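You operate a simulated robot arm through the tools that you are given. There is no shell and no other tool. Be economical: measure what you need, move in short steps, check, and stop when the job is done.

Carry out the task below with a simulated two-armed robot. There is one attempt and no reset: what you move stays moved.

## Task
Unscrew the orange nozzle, brush the black bottle's screen clean, refit the nozzle.
Fine: hold the bottle each time; nozzle screwed home; brown scrub brush back in its place.

It is judged by the outcome, as a careful person would: the job done as asked, and still so three seconds after it is handed in. It fails if anything else is knocked over, pushed out of place, dropped, spilled or broken.

## Robot
Two 6-joint arms with two-finger parallel grippers on one trunk, on a base that drives. Base frame: it is fixed to the floor where the robot stands at the start and does not move with it; the origin is under the middle of the robot, x ahead of it, y to its left, z up. Lengths are in mm, angles in rad, forces in N, time in s.
The left shoulder is at the start at [60, 187, 1222], the right one opposite. With the tool pointing down near the work surface each hand reaches from about 100 to 600 mm from the robot's upright axis, wherever it stands, measured 20 degrees to its own side. Places, roughly: clear front of the steel table [500, 0, 900]. Payload 1.57 kg a hand.
The TCP of each hand is the grasp point between the finger pads, 30 mm short of the fingertips. In the tool frame z runs along the fingers and y along their closing line. The gripper opens to 110 mm. The fingers are 24 mm wide and 12 mm thick; the gripper's body (48 by 112 mm) begins 78 mm behind the TCP.
Orientation is that of the tool frame in the base frame, as [roll, pitch, yaw] about the fixed x, y, z axes, in that order (R = Rz(yaw) Ry(pitch) Rx(roll)). With the fingers straight down and closing along the base's y, the tool's x points along the base's -x, its y along +y and its z along -z.

## Interface
- The arms move only by the tool move_arm. It takes "left_deltas", "right_deltas" or both (then of equal length, played together; a hand with none holds still); each is a list that holds one entry, the list of rows, each a list of 7 numbers: the opening, from 0 (shut) to 1 (fully open), then the shift along the base's x, y, z in mm, then the turn, a rotation vector about the base's x, y, z in rad. In form: [[[grip, x, y, z, ax, ay, az], ...]]. A call has 1 to 12 rows; each row is the pose to reach, as a shift and turn from the pose commanded when the call began. Rows are played at 5 a second. More than 50 mm and 0.15 rad between two rows, or a gripper value outside its range, and nothing of the call is played. Where a pose cannot be reached the arm comes as near as it can. A force on the tool above 40 N (or 10 N above the force at the start of the call, whichever is more), or a blocked arm, ends the call early, and 0.2 s more pass. Each finger travels about 153 mm/s and halts on what it meets, pressing with about 31 N; the grip force reading is that of the motor and also rises with nothing between the fingers. The clock runs only during rows and for 0.2 s after the last one: add rows that repeat a pose to give the fingers time. The reply holds the time, the measured pose of the TCP, the force on the tool along the base axes, the opening and the grip force, in the units named above and with some noise, and new pictures: "show" is both (left out), scene, wrist or none (wrist: the cameras of the hands that moved).
- Cameras (640 x 400 px; columns grow to the right, rows downward): "scene" is now at [9.3, 21.5, 1766.2]; the picture's right is [0.12, -0.99, 0.00], its down [-0.81, -0.10, -0.58] and it looks along [0.57, 0.07, -0.82] (base axes); focal length 258 px, centre (320, 200). "left" rides on the left gripper at [70, -16, -141] in its tool frame; the picture's right is [0.23, 0.97, 0.00], its down [-0.86, 0.20, -0.48] and it looks along [-0.47, 0.11, 0.88] (tool axes); focal length 222 px, centre (320, 200). "right" rides on the right gripper at [70, 16, -141] in its tool frame; the picture's right is [-0.23, 0.97, 0.00], its down [-0.86, -0.20, -0.48] and it looks along [-0.47, -0.11, 0.88] (tool axes); focal length 222 px, centre (320, 200). There is no depth. A picture from a camera that has moved, and an enlarged one, comes with that camera's place and axes in the base frame and with its lens. The place of the scene camera against the robot may be out by one fixed shift of up to 18 mm in any direction.
- lift_body(by): slides the trunk up (or, below 0, down) by that many mm; the arms and the scene camera ride with it, the base frame stays. It gives what a move gives, with no picture.
- steer(legs): drives the robot by 1 to 6 legs, each [ahead, left, turn to the left] in mm, mm and rad, along the robot's own axes; the way and the turn of a leg run together, so that a leg with both is an arc; at most 1500 mm and 3.142 rad a leg. The arms and the cameras ride along, it lands a little off, and it stops where it bumps. It gives what a move gives, and a new picture of the scene camera.
- turn_head(pan, tilt): turns the head with the scene camera to pan (to the left, within 1.501 rad either way) and tilt (down, from -0.506 to 1.204), counted from straight ahead of the robot. It gives what a move gives, and a new picture of the scene camera.
- inspect(camera, box): a new picture of the part [left, top, right, bottom] of that camera's present view, enlarged. It takes no simulated time.
- sign_off(): hands the job in; it is judged then, once.

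Go step by step. Nothing tells you exact positions but the pictures and the camera data: compare them with the known pose of the tool, close in by small moves and look again before you grip or let go. The budget is 120 turns and 260 pictures, counting those below and the enlarged ones. Unless the task says otherwise, let go and move clear before handing in, and close with one line.

The tools are called after "Call:" as name(argument=value, ...) on one line, values as JSON. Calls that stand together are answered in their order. move_arm: Moves the arms, as the interface text tells. Its arguments: {"type":"object","properties":{"left_deltas":{"type":"array"},"right_deltas":{"type":"array"},"show":{"type":"string","enum":["both","scene","wrist","none"]}},"required":[]} The other tools are called the same way: lift_body (by) slides the trunk up or down; steer (legs) drives the base; turn_head (pan, tilt) turns the head that bears the scene camera; inspect (camera, box) takes an enlarged picture of a part of a camera's view; sign_off () hands the job in.

At the start:

```text
time: 0.0
left_position: [387.4, 240.5, 1325.7]
left_ee_rot: [3.142, 0.0, 3.141]
left_wrist_force: [0.7, 0.2, 0.3]
left_gripper_width: 110.1
left_finger_force: 0.0
right_position: [461.1, -83.8, 1239.2]
right_ee_rot: [-3.141, 0.0, -3.141]
right_wrist_force: [0.3, -0.9, -0.1]
right_gripper_width: 110.0
right_finger_force: 0.1
trunk travel left (down, up): [-850.0, 140.0]
robot x, y, heading: [1.5, -0.1, -0.001]
head pan, tilt: [0.122, 0.956]
```

scene: 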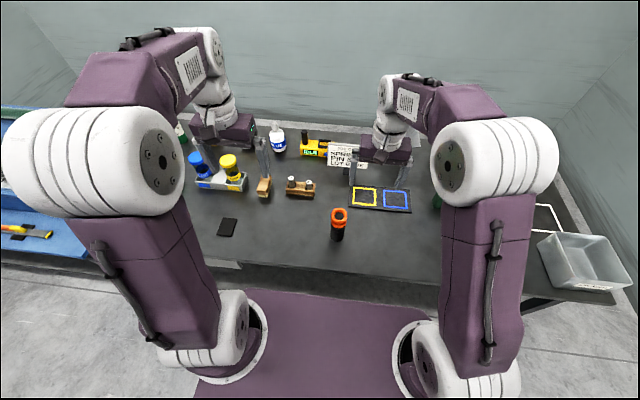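
right: 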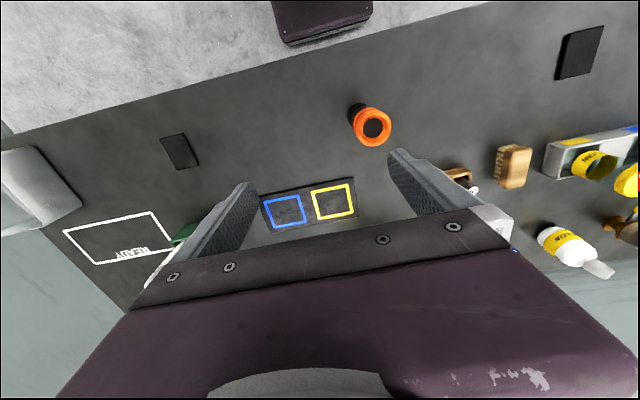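
left: 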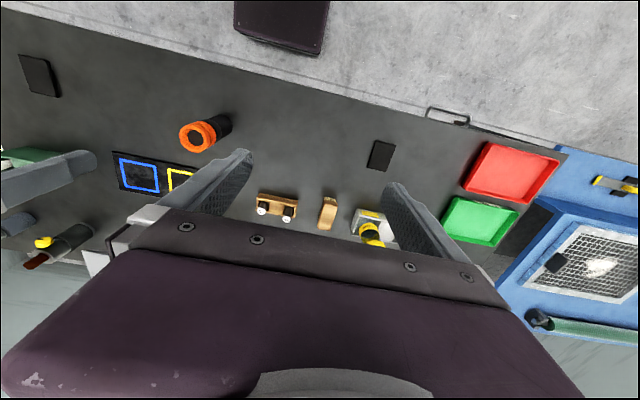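

I see a black bottle with an orange nozzle near the front of the table, and a brown brush-like block to its left. I'll enlarge the views to identify things before moving.

Call:
inspect(camera="scene", box=[180, 110, 440, 272])

Call:
inspect(camera="right", box=[340, 20, 640, 208])

Call:
inspect(camera="left", box=[100, 90, 420, 290])

```text
2.46 times, centred on (310, 191) of scene
camera zoom: at [9.3, 21.5, 1766.2], right [0.12, -0.99, 0.0], down [-0.81, -0.1, -0.58], along [0.57, 0.07, -0.82], focal length 634 px, centre (345, 222)
```

zoom: 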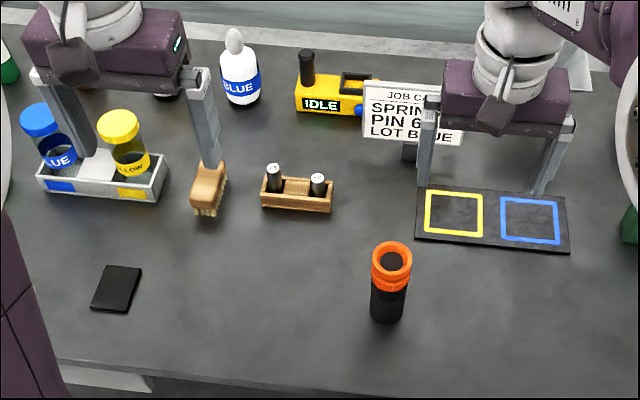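

```text
2.13 times, centred on (490, 114) of right
camera zoom: at [391.3, -67.1, 1380.0], right [0.23, 0.97, 0.0], down [0.86, -0.2, 0.48], along [0.47, -0.11, -0.88], focal length 473 px, centre (-42, 383)
```

zoom: 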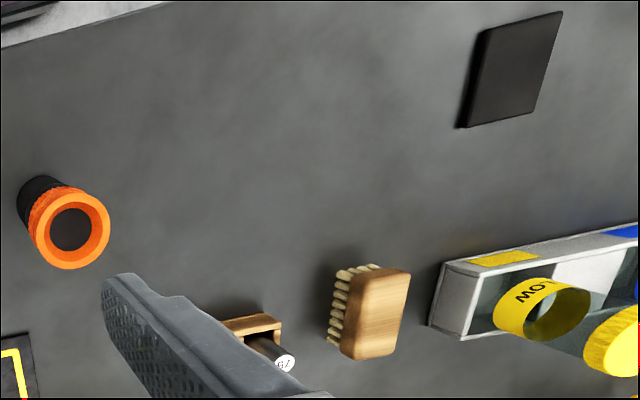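

```text
2.00 times, centred on (260, 190) of left
camera zoom: at [316.8, 226.6, 1467.1], right [-0.23, 0.97, 0.0], down [0.86, 0.2, 0.48], along [0.47, 0.11, -0.88], focal length 444 px, centre (440, 220)
```

zoom: 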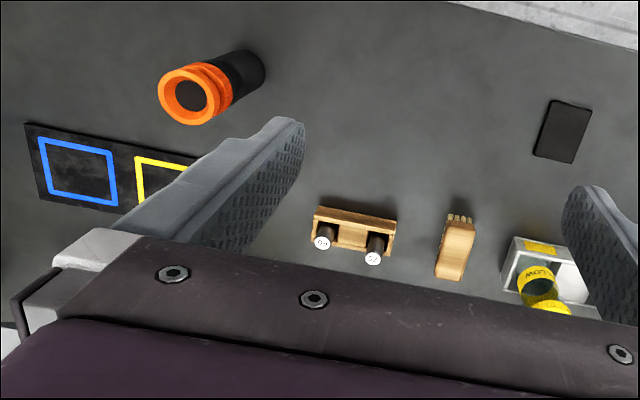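

The bottle stands at about (480, 0), its nozzle top at z≈1001. The brush is at about (670, 334), bristles down, too far to reach from here. I'll drive closer and to the left so that both are in reach from one stance, with the arms still high.

Call:
steer(legs=[[0, 150, 0], [80, 0, 0]])

```text
time: 2.0
left_position: [458.3, 390.9, 1330.0]
left_ee_rot: [3.139, 0.006, 3.141]
left_wrist_force: [-1.0, -0.6, -0.3]
left_gripper_width: 110.0
left_finger_force: 0.0
right_position: [531.9, 65.3, 1243.1]
right_ee_rot: [-3.141, 0.007, 3.14]
right_wrist_force: [0.0, 0.4, 0.2]
right_gripper_width: 110.0
right_finger_force: 0.1
trunk travel left (down, up): [-850.0, 140.0]
robot x, y, heading: [78.7, 149.9, 0.001]
head pan, tilt: [0.122, 0.956]
camera scene: at [77.3, 171.1, 1766.3], right [0.12, -0.99, 0.0], down [-0.81, -0.1, -0.58], along [0.58, 0.07, -0.81], focal length 258 px, centre (320, 200)
```

scene: 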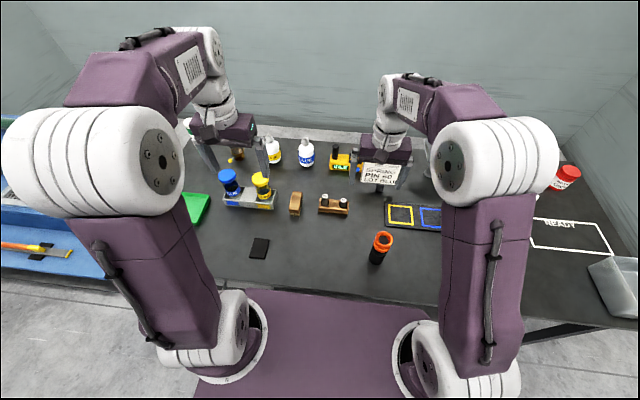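

The base slid over cleanly. I'll go another bit ahead.

Call:
steer(legs=[[60, 0, 0]])

Call:
move_arm(right_deltas=[[[1, 0, 0, 0, 0, 0, 0]]], left_deltas=[[[1, 0, 0, 0, 0, 0, 0]]], show="wrist")

```text
time: 3.0
left_position: [516.5, 391.7, 1330.0]
left_ee_rot: [3.141, 0.006, 3.139]
left_wrist_force: [0.1, 0.8, -0.6]
left_gripper_width: 109.9
left_finger_force: 0.0
right_position: [592.0, 66.8, 1243.6]
right_ee_rot: [-3.14, 0.006, 3.139]
right_wrist_force: [-0.8, -0.6, 0.0]
right_gripper_width: 110.2
right_finger_force: 0.1
trunk travel left (down, up): [-850.0, 140.0]
robot x, y, heading: [138.0, 150.4, 0.003]
head pan, tilt: [0.122, 0.956]
camera scene: at [136.5, 172.8, 1766.3], right [0.12, -0.99, 0.0], down [-0.81, -0.1, -0.58], along [0.58, 0.07, -0.81], focal length 258 px, centre (320, 200)
```

scene: 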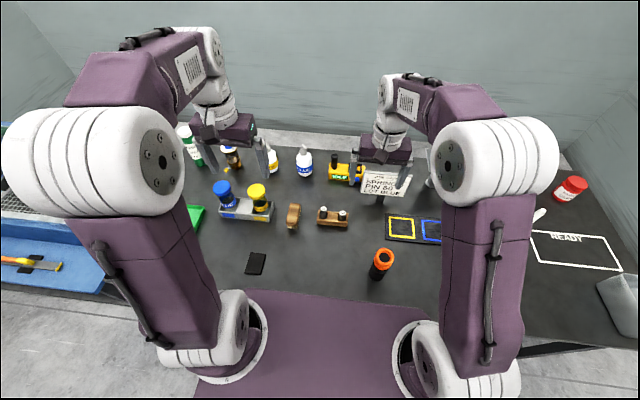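

```text
time: 3.4
left_position: [526.7, 390.9, 1325.8]
left_ee_rot: [-3.141, -0.001, 3.141]
left_wrist_force: [0.0, 0.5, -0.3]
left_gripper_width: 110.2
left_finger_force: 0.1
right_position: [601.0, 66.9, 1239.6]
right_ee_rot: [3.141, -0.004, 3.139]
right_wrist_force: [0.8, 0.0, -0.2]
right_gripper_width: 110.0
right_finger_force: 0.0
trunk travel left (down, up): [-850.0, 140.0]
robot x, y, heading: [135.8, 148.6, 0.002]
head pan, tilt: [0.122, 0.956]
camera right: at [531.3, 83.5, 1379.7], right [0.23, 0.97, 0.0], down [0.86, -0.2, 0.48], along [0.46, -0.11, -0.88], focal length 222 px, centre (320, 200)
camera left: at [457.2, 377.4, 1466.8], right [-0.23, 0.97, 0.0], down [0.86, 0.2, 0.48], along [0.46, 0.11, -0.88], focal length 222 px, centre (320, 200)
```

right: 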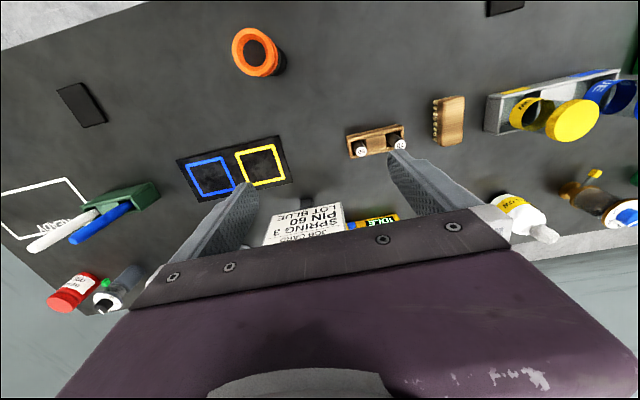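
left: 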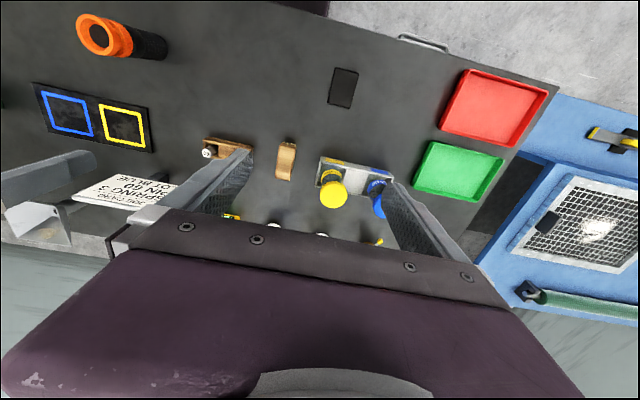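

The base is at (136, 149). Now I'll measure the brush and bottle precisely from both wrist cameras.

Call:
inspect(camera="right", box=[410, 80, 490, 130])

Call:
inspect(camera="left", box=[246, 135, 326, 185])

Call:
inspect(camera="right", box=[208, 15, 304, 75])

Call:
inspect(camera="left", box=[64, 5, 192, 85])

Call:
inspect(camera="scene", box=[270, 190, 430, 290])

```text
8.00 times, centred on (450, 105) of right
camera zoom: at [531.3, 83.5, 1379.7], right [0.23, 0.97, 0.0], down [0.86, -0.2, 0.48], along [0.46, -0.11, -0.88], focal length 1777 px, centre (-720, 960)
```

zoom: 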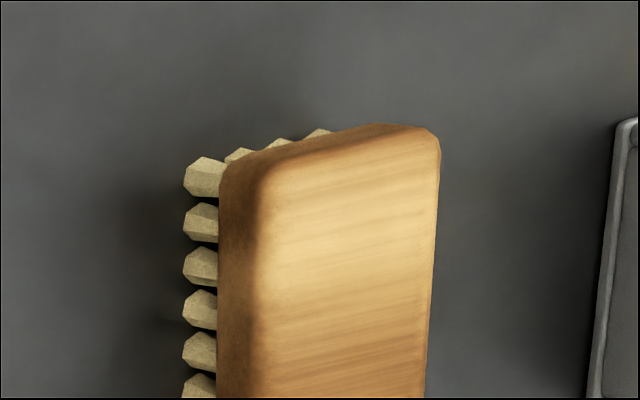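

```text
8.00 times, centred on (286, 160) of left
camera zoom: at [457.2, 377.4, 1466.8], right [-0.23, 0.97, 0.0], down [0.86, 0.2, 0.48], along [0.46, 0.11, -0.88], focal length 1777 px, centre (592, 520)
```

zoom: 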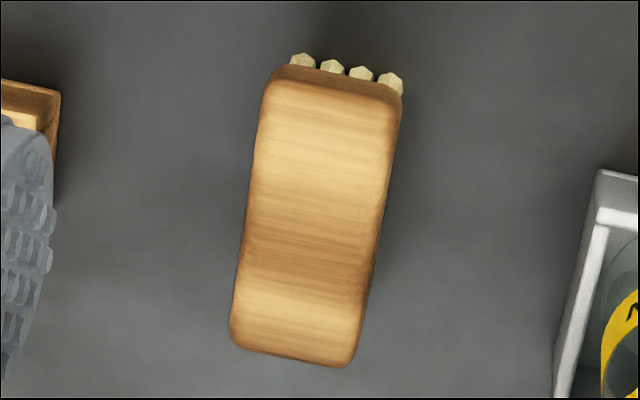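

```text
6.67 times, centred on (256, 45) of right
camera zoom: at [531.3, 83.5, 1379.7], right [0.23, 0.97, 0.0], down [0.86, -0.2, 0.48], along [0.46, -0.11, -0.88], focal length 1481 px, centre (747, 1233)
```

zoom: 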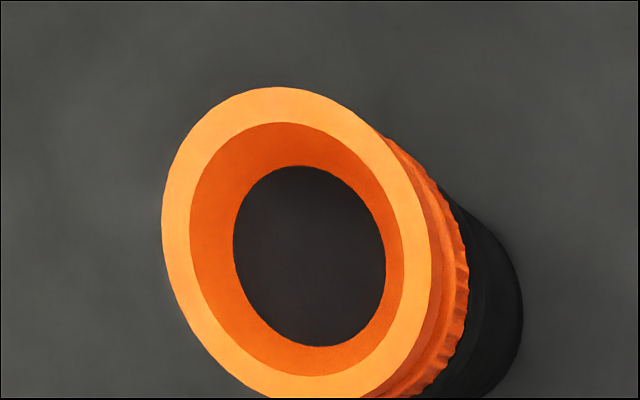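

```text
5.00 times, centred on (128, 45) of left
camera zoom: at [457.2, 377.4, 1466.8], right [-0.23, 0.97, 0.0], down [0.86, 0.2, 0.48], along [0.46, 0.11, -0.88], focal length 1111 px, centre (1280, 975)
```

zoom: 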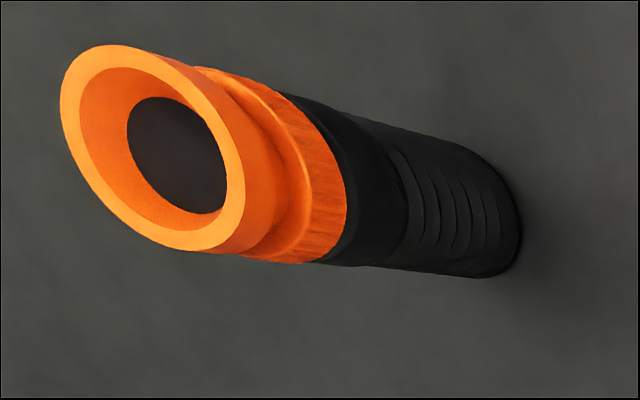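

```text
4.00 times, centred on (350, 240) of scene
camera zoom: at [150.0, 172.6, 1766.1], right [0.12, -0.99, 0.0], down [-0.81, -0.1, -0.58], along [0.57, 0.07, -0.82], focal length 1030 px, centre (200, 40)
```

zoom: 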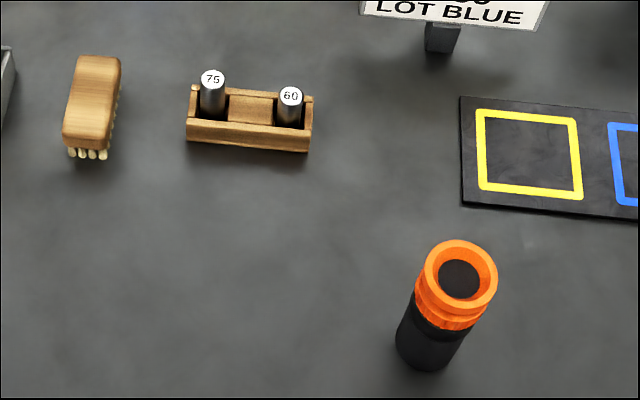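

Brush: centre about (669, 333), 100 mm along x and 44 mm wide. Bottle: axis about (476, 0). The right hand will hold the bottle from the right side, tilted 20° down, and I start by bringing it to a standoff. The left hand will do the work.

Call:
move_arm(right_deltas=[[[1, -10, -17, -12, 0.073, 0.073, -0.104], [1, -21, -34, -24, 0.146, 0.146, -0.208], [1, -31, -51, -36, 0.219, 0.219, -0.313], [1, -42, -68, -48, 0.292, 0.292, -0.417], [1, -52, -85, -60, 0.365, 0.365, -0.521], [1, -63, -102, -72, 0.438, 0.438, -0.625], [1, -73, -119, -84, 0.511, 0.511, -0.73], [1, -84, -136, -96, 0.584, 0.584, -0.834], [1, -94, -153, -108, 0.657, 0.657, -0.938], [1, -105, -170, -120, 0.73, 0.73, -1.042], [1, -115, -187, -130, 0.803, 0.803, -1.147], [1, -125, -200, -140, 0.876, 0.876, -1.251]]], show="both")

```text
time: 6.0
left_position: [523.4, 390.0, 1327.0]
left_ee_rot: [3.141, 0.0, 3.14]
left_wrist_force: [0.0, -0.5, 0.6]
left_gripper_width: 110.2
left_finger_force: 0.1
right_position: [472.4, -134.2, 1099.0]
right_ee_rot: [2.979, -1.143, 1.823]
right_wrist_force: [-0.2, 0.4, -0.1]
right_gripper_width: 110.1
right_finger_force: 0.1
trunk travel left (down, up): [-850.0, 140.0]
robot x, y, heading: [137.1, 152.5, -0.001]
head pan, tilt: [0.122, 0.956]
camera scene: at [146.5, 170.7, 1766.2], right [0.12, -0.99, 0.0], down [-0.81, -0.1, -0.58], along [0.57, 0.07, -0.82], focal length 258 px, centre (320, 200)
camera right: at [492.2, -232.4, 1221.9], right [0.99, 0.01, -0.14], down [-0.08, -0.8, -0.6], along [-0.12, 0.6, -0.79], focal length 222 px, centre (320, 200)
```

scene: 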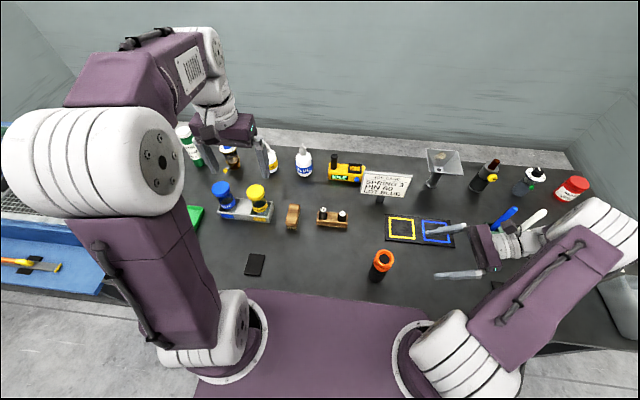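
right: 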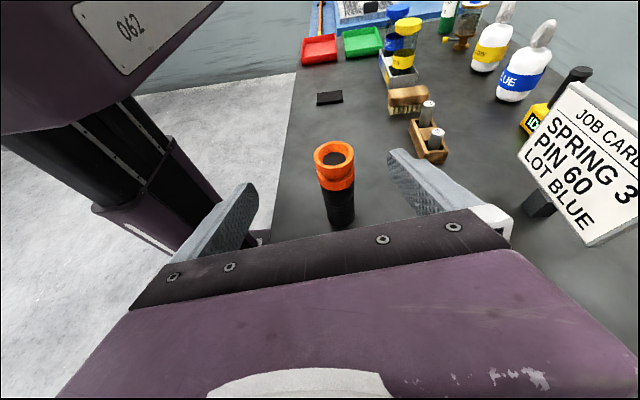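

The standoff pose works and the bottle is visible between the fingers. I'll finish the tilt, lower, and look.

Call:
move_arm(right_deltas=[[[1, 1, 1, -30, 0.073, 0.073, -0.104], [1, 2, 2, -60, 0.073, 0.073, -0.104], [1, 3, 3, -90, 0.073, 0.073, -0.104], [1, 4, 4, -120, 0.073, 0.073, -0.104], [1, 4, 4, -120, 0.073, 0.073, -0.104]]])

```text
time: 7.2
left_position: [524.7, 391.3, 1326.9]
left_ee_rot: [3.141, -0.001, 3.139]
left_wrist_force: [-0.5, -0.2, -0.3]
left_gripper_width: 109.9
left_finger_force: 0.1
right_position: [476.7, -130.2, 980.6]
right_ee_rot: [-3.139, -1.221, 1.566]
right_wrist_force: [0.3, -0.4, -1.0]
right_gripper_width: 110.1
right_finger_force: 0.1
trunk travel left (down, up): [-850.0, 140.0]
robot x, y, heading: [138.9, 149.7, -0.004]
head pan, tilt: [0.122, 0.956]
camera scene: at [147.0, 172.3, 1766.2], right [0.12, -0.99, 0.0], down [-0.81, -0.1, -0.58], along [0.57, 0.07, -0.82], focal length 258 px, centre (320, 200)
camera right: at [493.8, -238.3, 1093.6], right [0.97, -0.08, -0.21], down [-0.2, -0.74, -0.64], along [-0.11, 0.67, -0.74], focal length 222 px, centre (320, 200)
```

scene: 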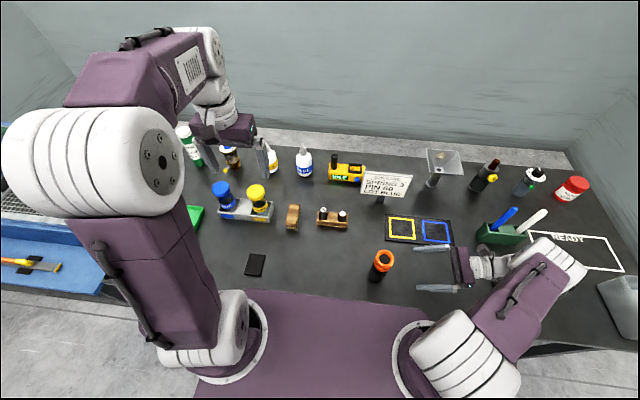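
right: 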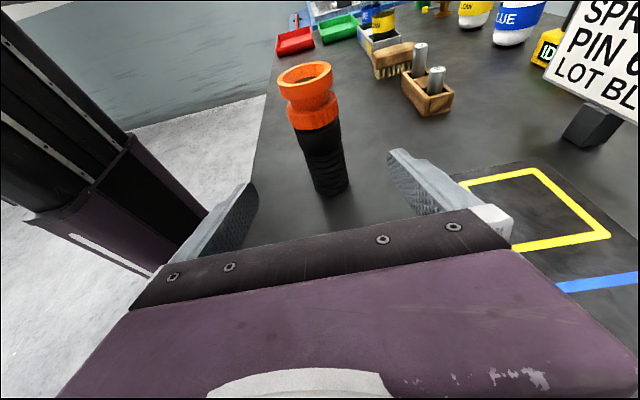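

The bottle is in line. I'll check the arm's clearance over the table before lowering further.

Call:
inspect(camera="scene", box=[360, 200, 640, 375])

Call:
inspect(camera="right", box=[250, 40, 410, 210])

```text
2.29 times, centred on (500, 288) of scene
camera zoom: at [147.0, 172.3, 1766.2], right [0.12, -0.99, 0.0], down [-0.81, -0.1, -0.58], along [0.57, 0.07, -0.82], focal length 588 px, centre (-91, 0)
```

zoom: 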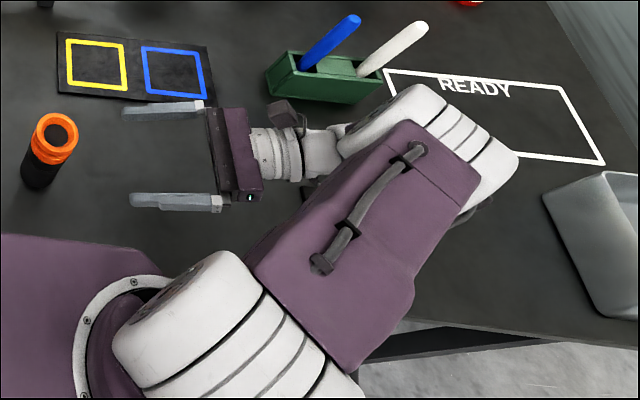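

```text
2.35 times, centred on (330, 125) of right
camera zoom: at [493.8, -238.3, 1093.6], right [0.97, -0.08, -0.21], down [-0.2, -0.74, -0.64], along [-0.11, 0.67, -0.74], focal length 523 px, centre (296, 376)
```

zoom: 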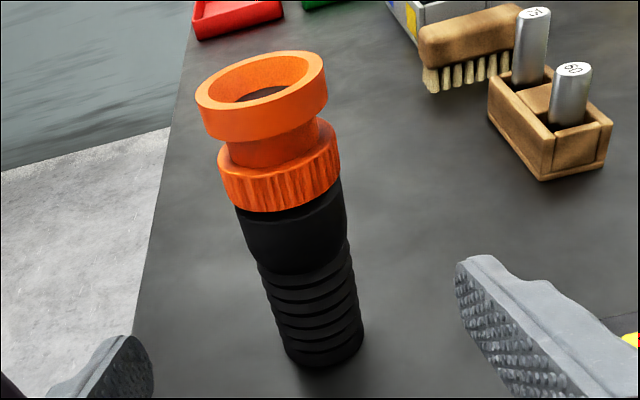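

The bottle is about 52 mm in diameter, with the ridged collar at z≈958–981 and the flare up to about 1010. I'll lower the right hand stepwise to z≈893.

Call:
move_arm(right_deltas=[[[1, 0, 0, -22, 0, 0, 0], [1, 0, 0, -44, 0, 0, 0], [1, 0, 0, -66, 0, 0, 0], [1, 0, 0, -87, 0, 0, 0], [1, 0, 0, -87, 0, 0, 0]]])

```text
time: 8.4
left_position: [525.2, 390.3, 1326.7]
left_ee_rot: [-3.139, 0.0, 3.14]
left_wrist_force: [0.2, 0.6, 0.6]
left_gripper_width: 109.9
left_finger_force: 0.0
right_position: [470.8, -125.8, 898.1]
right_ee_rot: [-3.136, -1.221, 1.564]
right_wrist_force: [0.2, -0.1, -0.6]
right_gripper_width: 110.0
right_finger_force: 0.1
right hand out of reach, approached as far as the arm can: row 4, 5
trunk travel left (down, up): [-850.0, 140.0]
robot x, y, heading: [135.3, 151.8, -0.003]
head pan, tilt: [0.122, 0.956]
camera scene: at [147.3, 172.3, 1766.2], right [0.12, -0.99, 0.0], down [-0.81, -0.1, -0.58], along [0.57, 0.07, -0.82], focal length 258 px, centre (320, 200)
camera right: at [487.2, -233.9, 1011.0], right [0.97, -0.08, -0.22], down [-0.2, -0.74, -0.64], along [-0.11, 0.67, -0.74], focal length 222 px, centre (320, 200)
```

scene: 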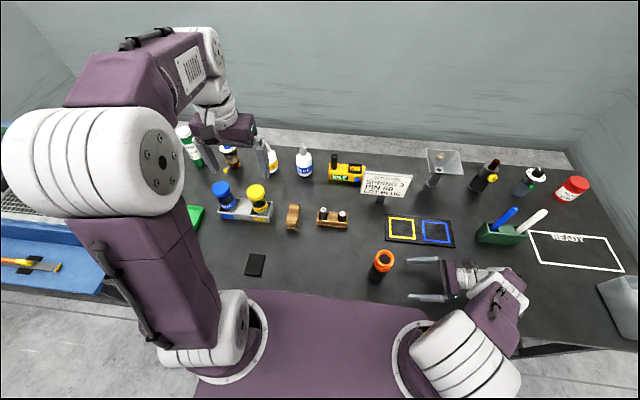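
right: 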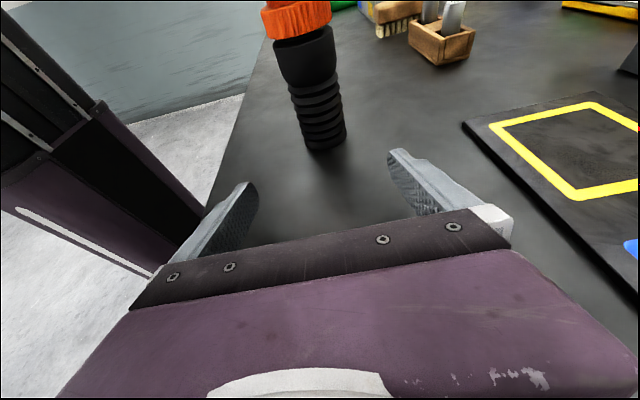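

At this standoff the hand is near its reach limit, but going in to the bottle shortens the reach. I'll advance partway and check the pose.

Call:
move_arm(right_deltas=[[[1, 0, 20, 0, 0, 0, 0], [1, 0, 40, 0, 0, 0, 0], [1, 0, 60, 0, 0, 0, 0], [1, 0, 80, 0, 0, 0, 0], [1, 0, 80, 0, 0, 0, 0]]])

```text
time: 9.6
left_position: [524.3, 391.2, 1327.3]
left_ee_rot: [-3.139, 0.0, 3.139]
left_wrist_force: [-0.8, 0.0, -0.5]
left_gripper_width: 109.9
left_finger_force: 0.0
right_position: [472.1, -44.8, 897.5]
right_ee_rot: [-3.138, -1.222, 1.565]
right_wrist_force: [0.0, -1.1, -0.8]
right_gripper_width: 110.0
right_finger_force: 0.1
trunk travel left (down, up): [-850.0, 140.0]
robot x, y, heading: [137.4, 148.6, 0.002]
head pan, tilt: [0.122, 0.956]
camera scene: at [147.1, 172.3, 1766.2], right [0.12, -0.99, 0.0], down [-0.81, -0.1, -0.58], along [0.57, 0.07, -0.82], focal length 258 px, centre (320, 200)
camera right: at [487.5, -153.1, 1010.1], right [0.97, -0.08, -0.21], down [-0.2, -0.74, -0.64], along [-0.11, 0.67, -0.74], focal length 222 px, centre (320, 200)
```

scene: 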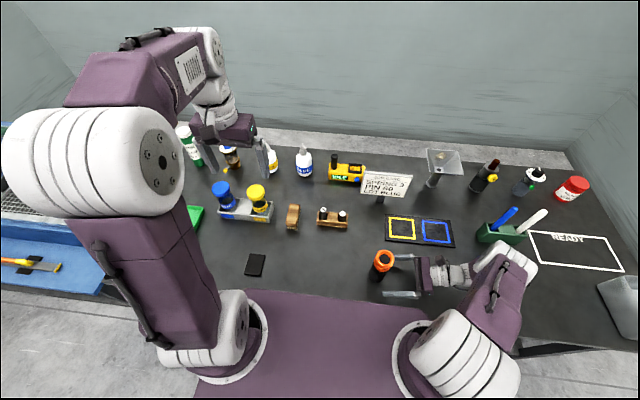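
right: 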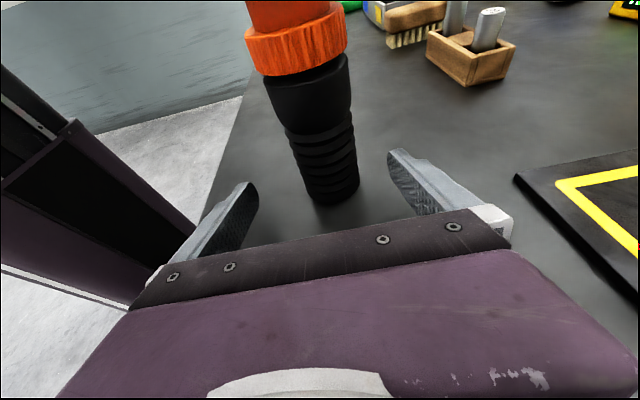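

Bottle axis is confirmed at about (476, 0). I'll advance the last bit.

Call:
move_arm(right_deltas=[[[1, 2, 16, -1, 0, 0, 0], [1, 4, 32, -2, 0, 0, 0], [1, 4, 46, -3, 0, 0, 0], [1, 4, 46, -3, 0, 0, 0]]], show="wrist")

```text
time: 10.6
left_position: [525.1, 392.2, 1326.5]
left_ee_rot: [-3.141, 0.0, 3.14]
left_wrist_force: [0.3, 0.5, -0.3]
left_gripper_width: 109.8
left_finger_force: 0.0
right_position: [473.3, 2.1, 895.8]
right_ee_rot: [-3.14, -1.221, 1.565]
right_wrist_force: [-0.6, 0.7, 0.1]
right_gripper_width: 109.9
right_finger_force: 0.2
trunk travel left (down, up): [-850.0, 140.0]
robot x, y, heading: [142.1, 151.2, -0.0]
head pan, tilt: [0.122, 0.956]
camera right: at [490.7, -106.7, 1008.5], right [0.97, -0.08, -0.21], down [-0.2, -0.74, -0.64], along [-0.11, 0.67, -0.74], focal length 222 px, centre (320, 200)
```

right: 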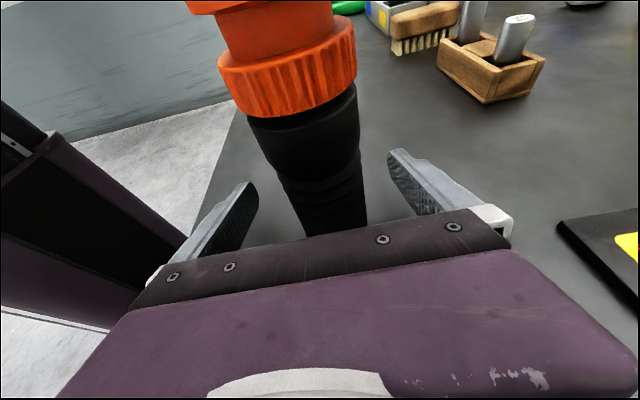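

The bottle is between the fingers. Closing gently in steps.

Call:
move_arm(right_deltas=[[[0.62, 0, 0, 0, 0, 0, 0], [0.55, 0, 0, 0, 0, 0, 0], [0.5, 0, 0, 0, 0, 0, 0], [0.45, 0, 0, 0, 0, 0, 0], [0.4, 0, 0, 0, 0, 0, 0], [0.35, 0, 0, 0, 0, 0, 0]]], show="both")

```text
time: 12.0
left_position: [524.2, 391.2, 1327.0]
left_ee_rot: [-3.14, 0.0, 3.14]
left_wrist_force: [0.5, -0.3, -0.7]
left_gripper_width: 109.9
left_finger_force: 0.0
right_position: [473.5, 2.2, 894.9]
right_ee_rot: [-3.136, -1.223, 1.565]
right_wrist_force: [-0.1, -0.5, -0.7]
right_gripper_width: 51.5
right_finger_force: 30.7
trunk travel left (down, up): [-850.0, 140.0]
robot x, y, heading: [139.8, 145.1, -0.003]
head pan, tilt: [0.122, 0.956]
camera scene: at [147.2, 172.4, 1766.2], right [0.12, -0.99, 0.0], down [-0.81, -0.1, -0.58], along [0.57, 0.07, -0.82], focal length 258 px, centre (320, 200)
camera right: at [490.7, -106.8, 1008.5], right [0.97, -0.08, -0.21], down [-0.2, -0.74, -0.64], along [-0.11, 0.67, -0.74], focal length 222 px, centre (320, 200)
```

scene: 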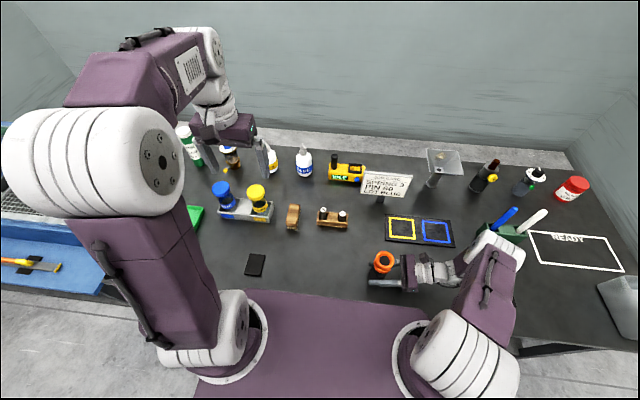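
right: 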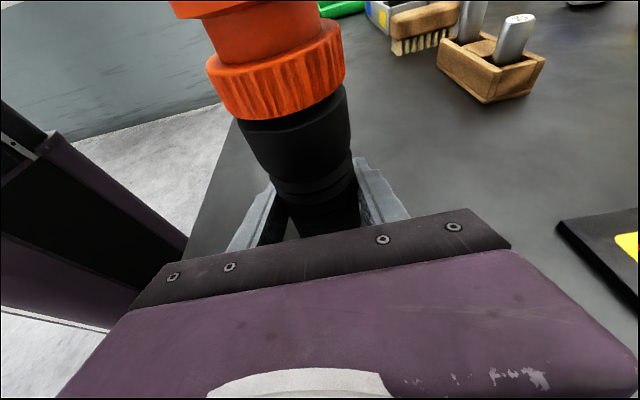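

The bottle is gripped at 51.5 mm. Now I bring the left hand over the nozzle at a safe height.

Call:
move_arm(left_deltas=[[[1, -5, -40, -10, 0, 0, 0], [1, -10, -80, -25, 0, 0, 0], [1, -15, -120, -40, 0, 0, 0], [1, -20, -160, -55, 0, 0, 0], [1, -25, -200, -75, 0, 0, 0], [1, -31, -240, -95, 0, 0, 0], [1, -37, -280, -115, 0, 0, 0], [1, -43, -320, -135, 0, 0, 0], [1, -48, -355, -155, 0, 0, 0], [1, -51, -390, -177, 0, 0, 0], [1, -51, -390, -177, 0, 0, 0]]])

```text
time: 14.4
left_position: [471.9, 0.9, 1148.5]
left_ee_rot: [-3.141, -0.001, 3.14]
left_wrist_force: [0.1, -0.7, 0.0]
left_gripper_width: 110.2
left_finger_force: 0.2
right_position: [473.9, 1.0, 895.5]
right_ee_rot: [-3.139, -1.222, 1.567]
right_wrist_force: [0.5, -0.3, -0.5]
right_gripper_width: 51.7
right_finger_force: 30.9
trunk travel left (down, up): [-850.0, 140.0]
robot x, y, heading: [141.1, 152.7, -0.007]
head pan, tilt: [0.122, 0.956]
camera scene: at [146.8, 173.0, 1766.2], right [0.12, -0.99, 0.0], down [-0.81, -0.1, -0.58], along [0.57, 0.07, -0.82], focal length 258 px, centre (320, 200)
camera left: at [402.1, -13.9, 1289.3], right [-0.23, 0.97, 0.0], down [0.85, 0.2, 0.48], along [0.47, 0.11, -0.88], focal length 222 px, centre (320, 200)
```

scene: 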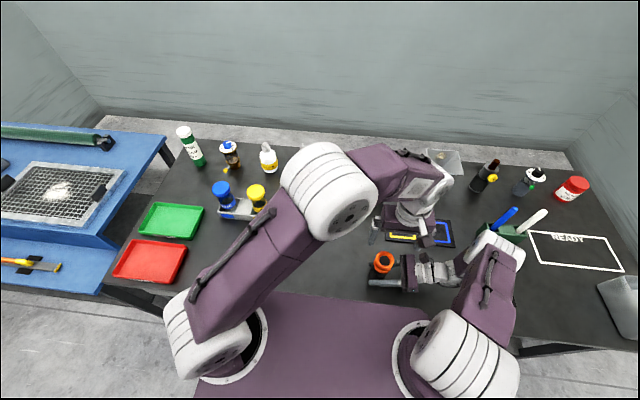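
left: 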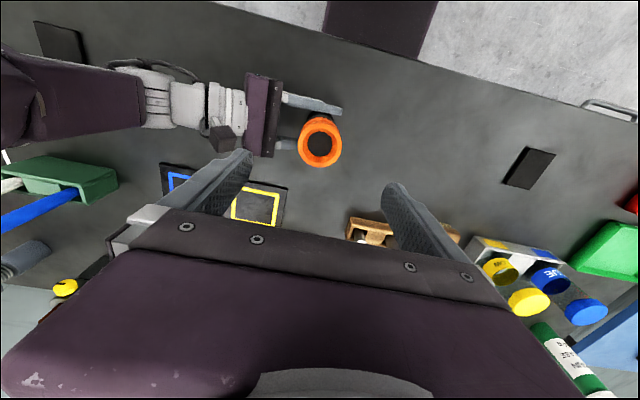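

Nozzle top centre is at about (470, 2). I'll centre over it and pre-turn the wrist clockwise to gain unscrewing travel.

Call:
move_arm(left_deltas=[[[1, -2, 1, 0, 0, 0, -0.145], [1, -2, 1, 0, 0, 0, -0.29], [1, -2, 1, 0, 0, 0, -0.435], [1, -2, 1, 0, 0, 0, -0.58], [1, -2, 1, 0, 0, 0, -0.725], [1, -2, 1, 0, 0, 0, -0.87], [1, -2, 1, 0, 0, 0, -1.015], [1, -2, 1, 0, 0, 0, -1.16], [1, -2, 1, 0, 0, 0, -1.305], [1, -2, 1, 0, 0, 0, -1.45], [1, -2, 1, 0, 0, 0, -1.57], [1, -2, 1, 0, 0, 0, -1.57]]], show="wrist")

```text
time: 17.0
left_position: [472.1, 2.3, 1150.4]
left_ee_rot: [-3.141, 0.0, 1.57]
left_wrist_force: [0.1, 0.0, 0.4]
left_gripper_width: 110.1
left_finger_force: 0.2
right_position: [474.2, 2.3, 895.6]
right_ee_rot: [-3.137, -1.221, 1.567]
right_wrist_force: [0.0, 1.1, 1.5]
right_gripper_width: 51.5
right_finger_force: 31.0
trunk travel left (down, up): [-850.0, 140.0]
robot x, y, heading: [139.4, 147.0, -0.004]
head pan, tilt: [0.122, 0.956]
camera left: at [455.7, 74.1, 1290.5], right [0.97, 0.23, 0.0], down [0.2, -0.86, 0.48], along [0.11, -0.47, -0.88], focal length 222 px, centre (320, 200)
```

left: 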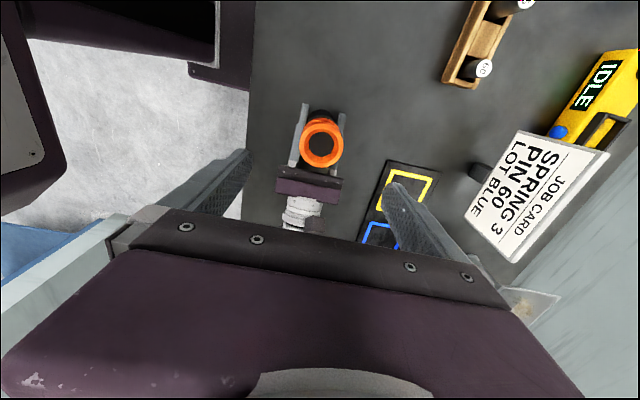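

The hand axis is centred over the nozzle within about 2 mm. I'll see if the wrist can wind back further.

Call:
move_arm(left_deltas=[[[1, 0, 0, 0, 0, 0, -0.145], [1, 0, 0, 0, 0, 0, -0.29], [1, 0, 0, 0, 0, 0, -0.435], [1, 0, 0, 0, 0, 0, -0.58], [1, 0, 0, 0, 0, 0, -0.725], [1, 0, 0, 0, 0, 0, -0.87], [1, 0, 0, 0, 0, 0, -1.015], [1, 0, 0, 0, 0, 0, -1.16], [1, 0, 0, 0, 0, 0, -1.305], [1, 0, 0, 0, 0, 0, -1.45], [1, 0, 0, 0, 0, 0, -1.57], [1, 0, 0, 0, 0, 0, -1.57]]], show="none")

```text
time: 19.6
left_position: [472.7, 2.7, 1149.0]
left_ee_rot: [3.141, 0.0, -0.003]
left_wrist_force: [0.0, 0.9, 0.1]
left_gripper_width: 109.9
left_finger_force: 0.0
right_position: [474.4, 0.8, 896.7]
right_ee_rot: [-3.139, -1.224, 1.565]
right_wrist_force: [0.7, 1.0, 1.0]
right_gripper_width: 51.2
right_finger_force: 30.8
trunk travel left (down, up): [-850.0, 140.0]
robot x, y, heading: [133.1, 151.0, 0.002]
head pan, tilt: [0.122, 0.956]
```

The wrist winds back a full π. I'll descend around the nozzle with fingers partly open, stopping just above to check.

Call:
move_arm(left_deltas=[[[0.8, 0, 0, -40, 0, 0, 0], [0.75, 0, 0, -80, 0, 0, 0], [0.75, 0, 0, -100, 0, 0, 0], [0.75, 0, 0, -100, 0, 0, 0]]], show="wrist")

Call:
inspect(camera="right", box=[120, 0, 440, 200])

```text
time: 20.6
left_position: [472.4, 1.9, 1048.7]
left_ee_rot: [-3.141, 0.0, 0.0]
left_wrist_force: [0.3, -1.3, -0.4]
left_gripper_width: 82.7
left_finger_force: 0.0
right_position: [473.8, 0.6, 895.6]
right_ee_rot: [-3.137, -1.221, 1.565]
right_wrist_force: [-0.8, 0.8, 0.5]
right_gripper_width: 51.4
right_finger_force: 31.3
trunk travel left (down, up): [-850.0, 140.0]
robot x, y, heading: [134.2, 151.5, 0.004]
head pan, tilt: [0.122, 0.956]
camera left: at [541.7, 20.4, 1189.7], right [0.23, -0.97, 0.0], down [-0.86, -0.2, 0.48], along [-0.47, -0.11, -0.88], focal length 222 px, centre (320, 200)
```

left: 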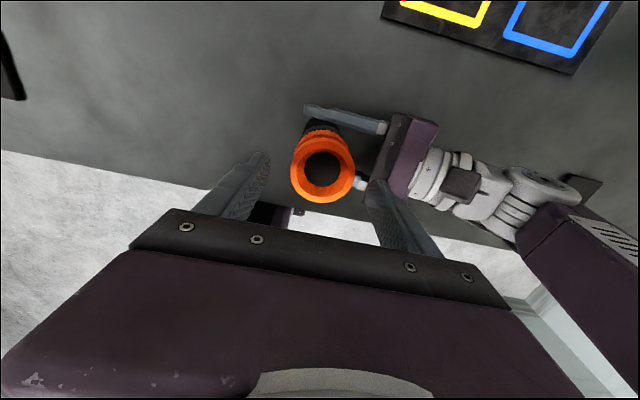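

```text
2.00 times, centred on (280, 100) of right
camera zoom: at [490.5, -106.8, 1008.6], right [0.97, -0.08, -0.21], down [-0.2, -0.74, -0.64], along [-0.11, 0.67, -0.74], focal length 444 px, centre (400, 400)
```

zoom: 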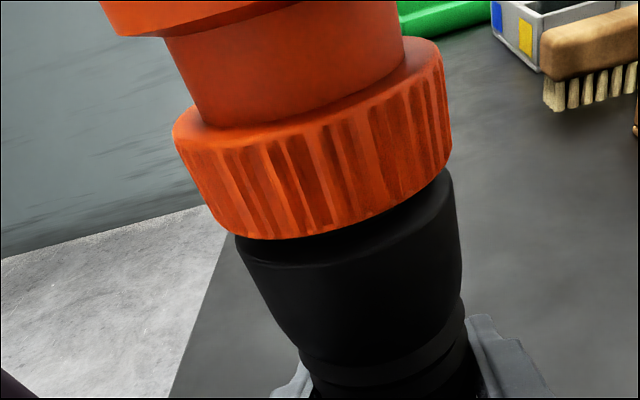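

The nozzle is centred between the fingers. Descending to the collar.

Call:
move_arm(left_deltas=[[[0.75, 0, -1, -20, 0, 0, 0], [0.75, 0, -2, -40, 0, 0, 0], [0.75, 0, -2, -56, 0, 0, 0], [0.75, 0, -2, -64, 0, 0, 0], [0.75, 0, -2, -64, 0, 0, 0]]], show="wrist")

Call:
inspect(camera="right", box=[120, 0, 440, 200])

```text
time: 21.8
left_position: [474.3, 0.2, 986.4]
left_ee_rot: [3.14, -0.001, 0.0]
left_wrist_force: [-0.1, 0.4, 0.1]
left_gripper_width: 82.5
left_finger_force: 0.1
right_position: [474.4, 2.2, 895.4]
right_ee_rot: [-3.138, -1.222, 1.564]
right_wrist_force: [-0.6, 0.8, 0.2]
right_gripper_width: 51.5
right_finger_force: 31.4
trunk travel left (down, up): [-850.0, 140.0]
robot x, y, heading: [138.6, 150.0, -0.002]
head pan, tilt: [0.122, 0.956]
camera left: at [542.4, 18.4, 1127.0], right [0.23, -0.97, 0.0], down [-0.85, -0.2, 0.48], along [-0.47, -0.11, -0.88], focal length 222 px, centre (320, 200)
```

left: 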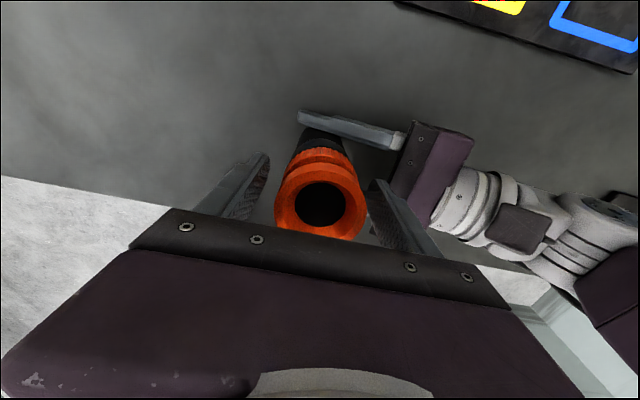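

```text
2.00 times, centred on (280, 100) of right
camera zoom: at [490.6, -106.8, 1008.6], right [0.97, -0.08, -0.21], down [-0.2, -0.74, -0.64], along [-0.11, 0.67, -0.74], focal length 444 px, centre (400, 400)
```

zoom: 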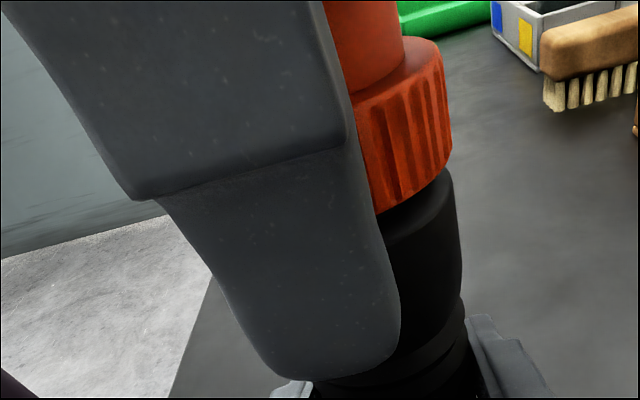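

The collar spans about z 971–989. I'll raise slightly so the tips clear the bottle's shoulder, then close on the collar.

Call:
move_arm(left_deltas=[[[0.75, 0, 0, 9, 0, 0, 0], [0.65, 0, 0, 9, 0, 0, 0], [0.58, 0, 0, 9, 0, 0, 0], [0.52, 0, 0, 9, 0, 0, 0], [0.45, 0, 0, 9, 0, 0, 0], [0.4, 0, 0, 9, 0, 0, 0], [0.35, 0, 0, 9, 0, 0, 0]]], show="both")

```text
time: 23.4
left_position: [473.1, 0.2, 996.5]
left_ee_rot: [3.141, -0.002, 0.001]
left_wrist_force: [-0.5, -1.4, 0.1]
left_gripper_width: 53.4
left_finger_force: 30.9
right_position: [473.6, 2.4, 896.0]
right_ee_rot: [-3.138, -1.222, 1.566]
right_wrist_force: [-0.2, 1.2, 1.8]
right_gripper_width: 51.7
right_finger_force: 30.5
trunk travel left (down, up): [-850.0, 140.0]
robot x, y, heading: [136.1, 151.0, -0.006]
head pan, tilt: [0.122, 0.956]
camera scene: at [147.1, 172.5, 1766.2], right [0.12, -0.99, 0.0], down [-0.81, -0.1, -0.58], along [0.57, 0.07, -0.82], focal length 258 px, centre (320, 200)
camera left: at [541.8, 18.7, 1136.0], right [0.23, -0.97, 0.0], down [-0.85, -0.2, 0.48], along [-0.47, -0.11, -0.88], focal length 222 px, centre (320, 200)
```

scene: 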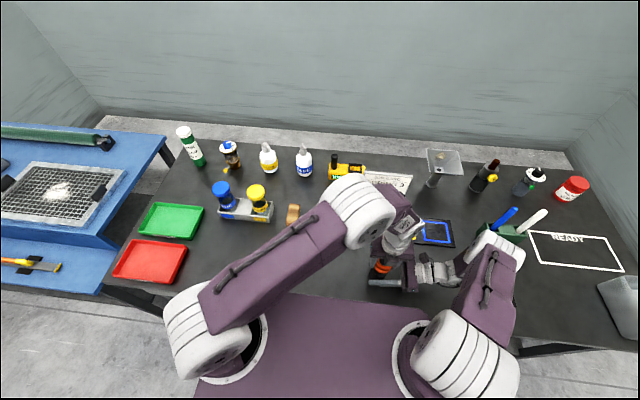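
left: 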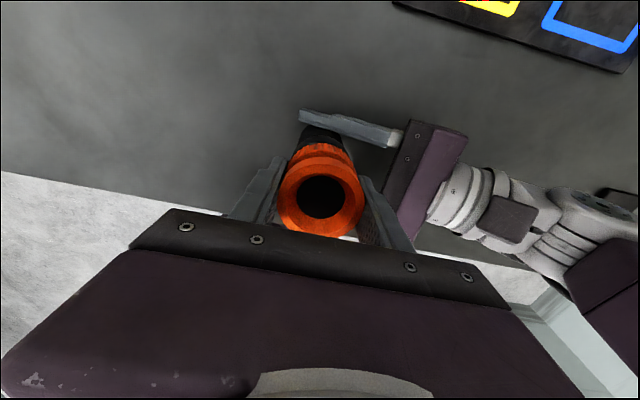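

Nozzle gripped at 53.4 mm. Turning counter-clockwise a little to see how it responds.

Call:
move_arm(left_deltas=[[[0.35, 0, 0, 0, 0, 0, 0.14], [0.35, 0, 0, 0, 0, 0, 0.28], [0.35, 0, 0, 0.2, 0, 0, 0.42], [0.35, 0, 0, 0.3, 0, 0, 0.56], [0.35, 0, 0, 0.4, 0, 0, 0.7], [0.35, 0, 0, 0.5, 0, 0, 0.84]]], show="none")

Call:
inspect(camera="right", box=[120, 0, 440, 200])

```text
time: 24.8
left_position: [471.9, -0.7, 995.8]
left_ee_rot: [3.139, 0.0, 0.844]
left_wrist_force: [10.1, -7.2, 1.8]
left_gripper_width: 53.7
left_finger_force: 31.1
right_position: [473.0, 1.9, 894.9]
right_ee_rot: [-3.134, -1.223, 1.563]
right_wrist_force: [-7.2, 6.8, 2.2]
right_gripper_width: 51.4
right_finger_force: 31.3
trunk travel left (down, up): [-850.0, 140.0]
robot x, y, heading: [136.2, 149.4, -0.008]
head pan, tilt: [0.122, 0.956]
```

```text
2.00 times, centred on (280, 100) of right
camera zoom: at [490.3, -106.7, 1008.4], right [0.97, -0.08, -0.22], down [-0.2, -0.74, -0.64], along [-0.11, 0.67, -0.74], focal length 444 px, centre (400, 400)
```

zoom: 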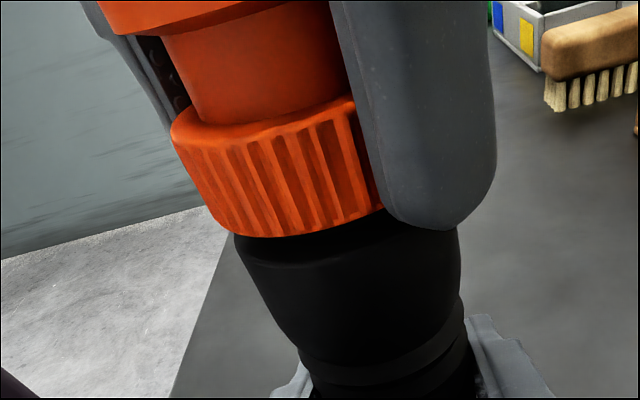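

Forces are moderate. Continuing the turn.

Call:
move_arm(left_deltas=[[[0.35, 0, 0, 0, 0, 0, 0.14], [0.35, 0, 0, 0, 0, 0, 0.28], [0.35, 0, 0, 0, 0, 0, 0.42], [0.35, 0, 0, 0, 0, 0, 0.56], [0.35, 0, 0, 0.5, 0, 0, 0.7], [0.35, 0, 0, 0.5, 0, 0, 0.84], [0.35, 0, 0, 0.5, 0, 0, 0.98], [0.35, 0, 0, 0.5, 0, 0, 1.12], [0.35, 0, 0, 1, 0, 0, 1.26], [0.35, 0, 0, 1, 0, 0, 1.4], [0.35, 0, 0, 1, 0, 0, 1.54], [0.35, 0, 0, 1, 0, 0, 1.68]]], show="wrist")

Call:
inspect(camera="right", box=[120, 0, 440, 200])

```text
time: 27.4
left_position: [472.2, 1.0, 996.7]
left_ee_rot: [3.141, 0.003, 2.523]
left_wrist_force: [21.5, -4.7, 7.5]
left_gripper_width: 53.5
left_finger_force: 31.1
right_position: [472.9, 1.4, 896.3]
right_ee_rot: [-3.138, -1.221, 1.57]
right_wrist_force: [-24.4, 6.3, -0.4]
right_gripper_width: 51.9
right_finger_force: 31.1
trunk travel left (down, up): [-850.0, 140.0]
robot x, y, heading: [138.2, 151.6, -0.006]
head pan, tilt: [0.122, 0.956]
camera left: at [404.6, 30.4, 1137.2], right [0.38, 0.93, 0.0], down [0.81, -0.33, 0.48], along [0.45, -0.18, -0.88], focal length 222 px, centre (320, 200)
```

left: 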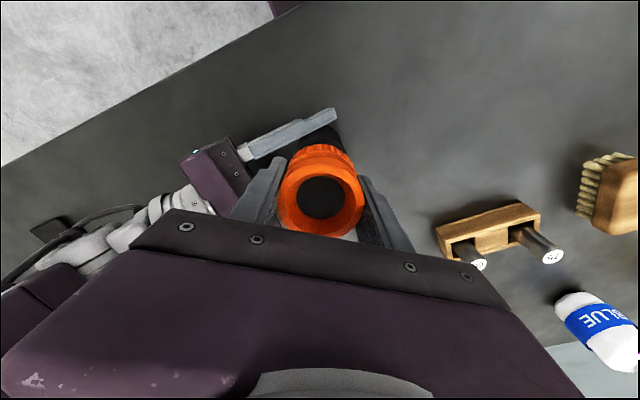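

```text
2.00 times, centred on (280, 100) of right
camera zoom: at [489.6, -106.4, 1008.7], right [0.97, -0.08, -0.21], down [-0.2, -0.74, -0.64], along [-0.11, 0.67, -0.74], focal length 444 px, centre (400, 400)
```

zoom: 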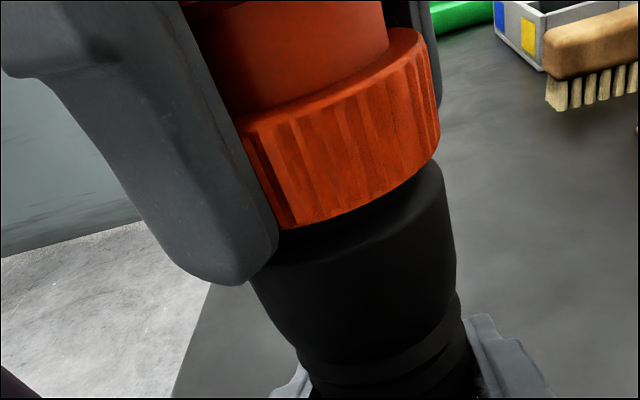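

The nozzle is turning and starting to rise. There is some side load from eccentricity, so I'll shift slightly to relieve it and go on.

Call:
move_arm(left_deltas=[[[0.35, 1, 0, 0.3, 0, 0, 0], [0.35, 1.5, -0.3, 0.5, 0, 0, 0], [0.35, 1.5, -0.3, 0.5, 0, 0, 0]]], show="none")

```text
time: 28.2
left_position: [473.3, 0.9, 996.5]
left_ee_rot: [-3.14, 0.002, 2.52]
left_wrist_force: [14.9, -5.2, 4.1]
left_gripper_width: 53.4
left_finger_force: 31.2
right_position: [471.5, 1.3, 894.8]
right_ee_rot: [-3.14, -1.221, 1.568]
right_wrist_force: [-17.4, 5.1, 0.7]
right_gripper_width: 51.7
right_finger_force: 31.4
trunk travel left (down, up): [-850.0, 140.0]
robot x, y, heading: [137.9, 150.6, -0.0]
head pan, tilt: [0.122, 0.956]
```

That helps. I'll relieve more and continue turning.

Call:
move_arm(left_deltas=[[[0.35, 1, -0.5, 0, 0, 0, 0.14], [0.35, 2, -1, 0.3, 0, 0, 0.28], [0.35, 2, -1, 0.5, 0, 0, 0.42], [0.35, 2, -1, 0.7, 0, 0, 0.56], [0.35, 2, -1, 1, 0, 0, 0.7], [0.35, 2, -1, 1, 0, 0, 0.84], [0.35, 2, -1, 1, 0, 0, 0.98], [0.35, 2, -1, 1.2, 0, 0, 1.12], [0.35, 2, -1, 1.4, 0, 0, 1.26], [0.35, 2, -1, 1.6, 0, 0, 1.4]]], show="none")

Call:
inspect(camera="right", box=[120, 0, 440, 200])

```text
time: 30.4
left_position: [475.0, -1.3, 998.9]
left_ee_rot: [3.137, 0.001, -2.359]
left_wrist_force: [-7.8, 6.3, 0.2]
left_gripper_width: 53.5
left_finger_force: 31.0
right_position: [474.9, 0.2, 895.6]
right_ee_rot: [-3.138, -1.221, 1.567]
right_wrist_force: [7.7, -6.3, 1.0]
right_gripper_width: 51.6
right_finger_force: 31.6
trunk travel left (down, up): [-850.0, 140.0]
robot x, y, heading: [140.3, 151.7, -0.003]
head pan, tilt: [0.122, 0.956]
```

```text
2.00 times, centred on (280, 100) of right
camera zoom: at [491.1, -107.1, 1008.6], right [0.97, -0.08, -0.21], down [-0.2, -0.74, -0.64], along [-0.11, 0.67, -0.74], focal length 444 px, centre (400, 400)
```

zoom: 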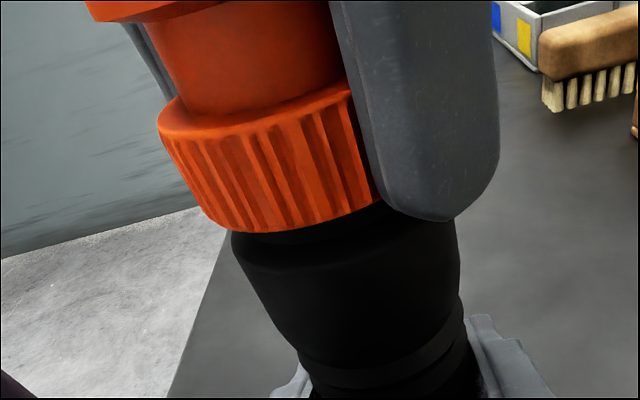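

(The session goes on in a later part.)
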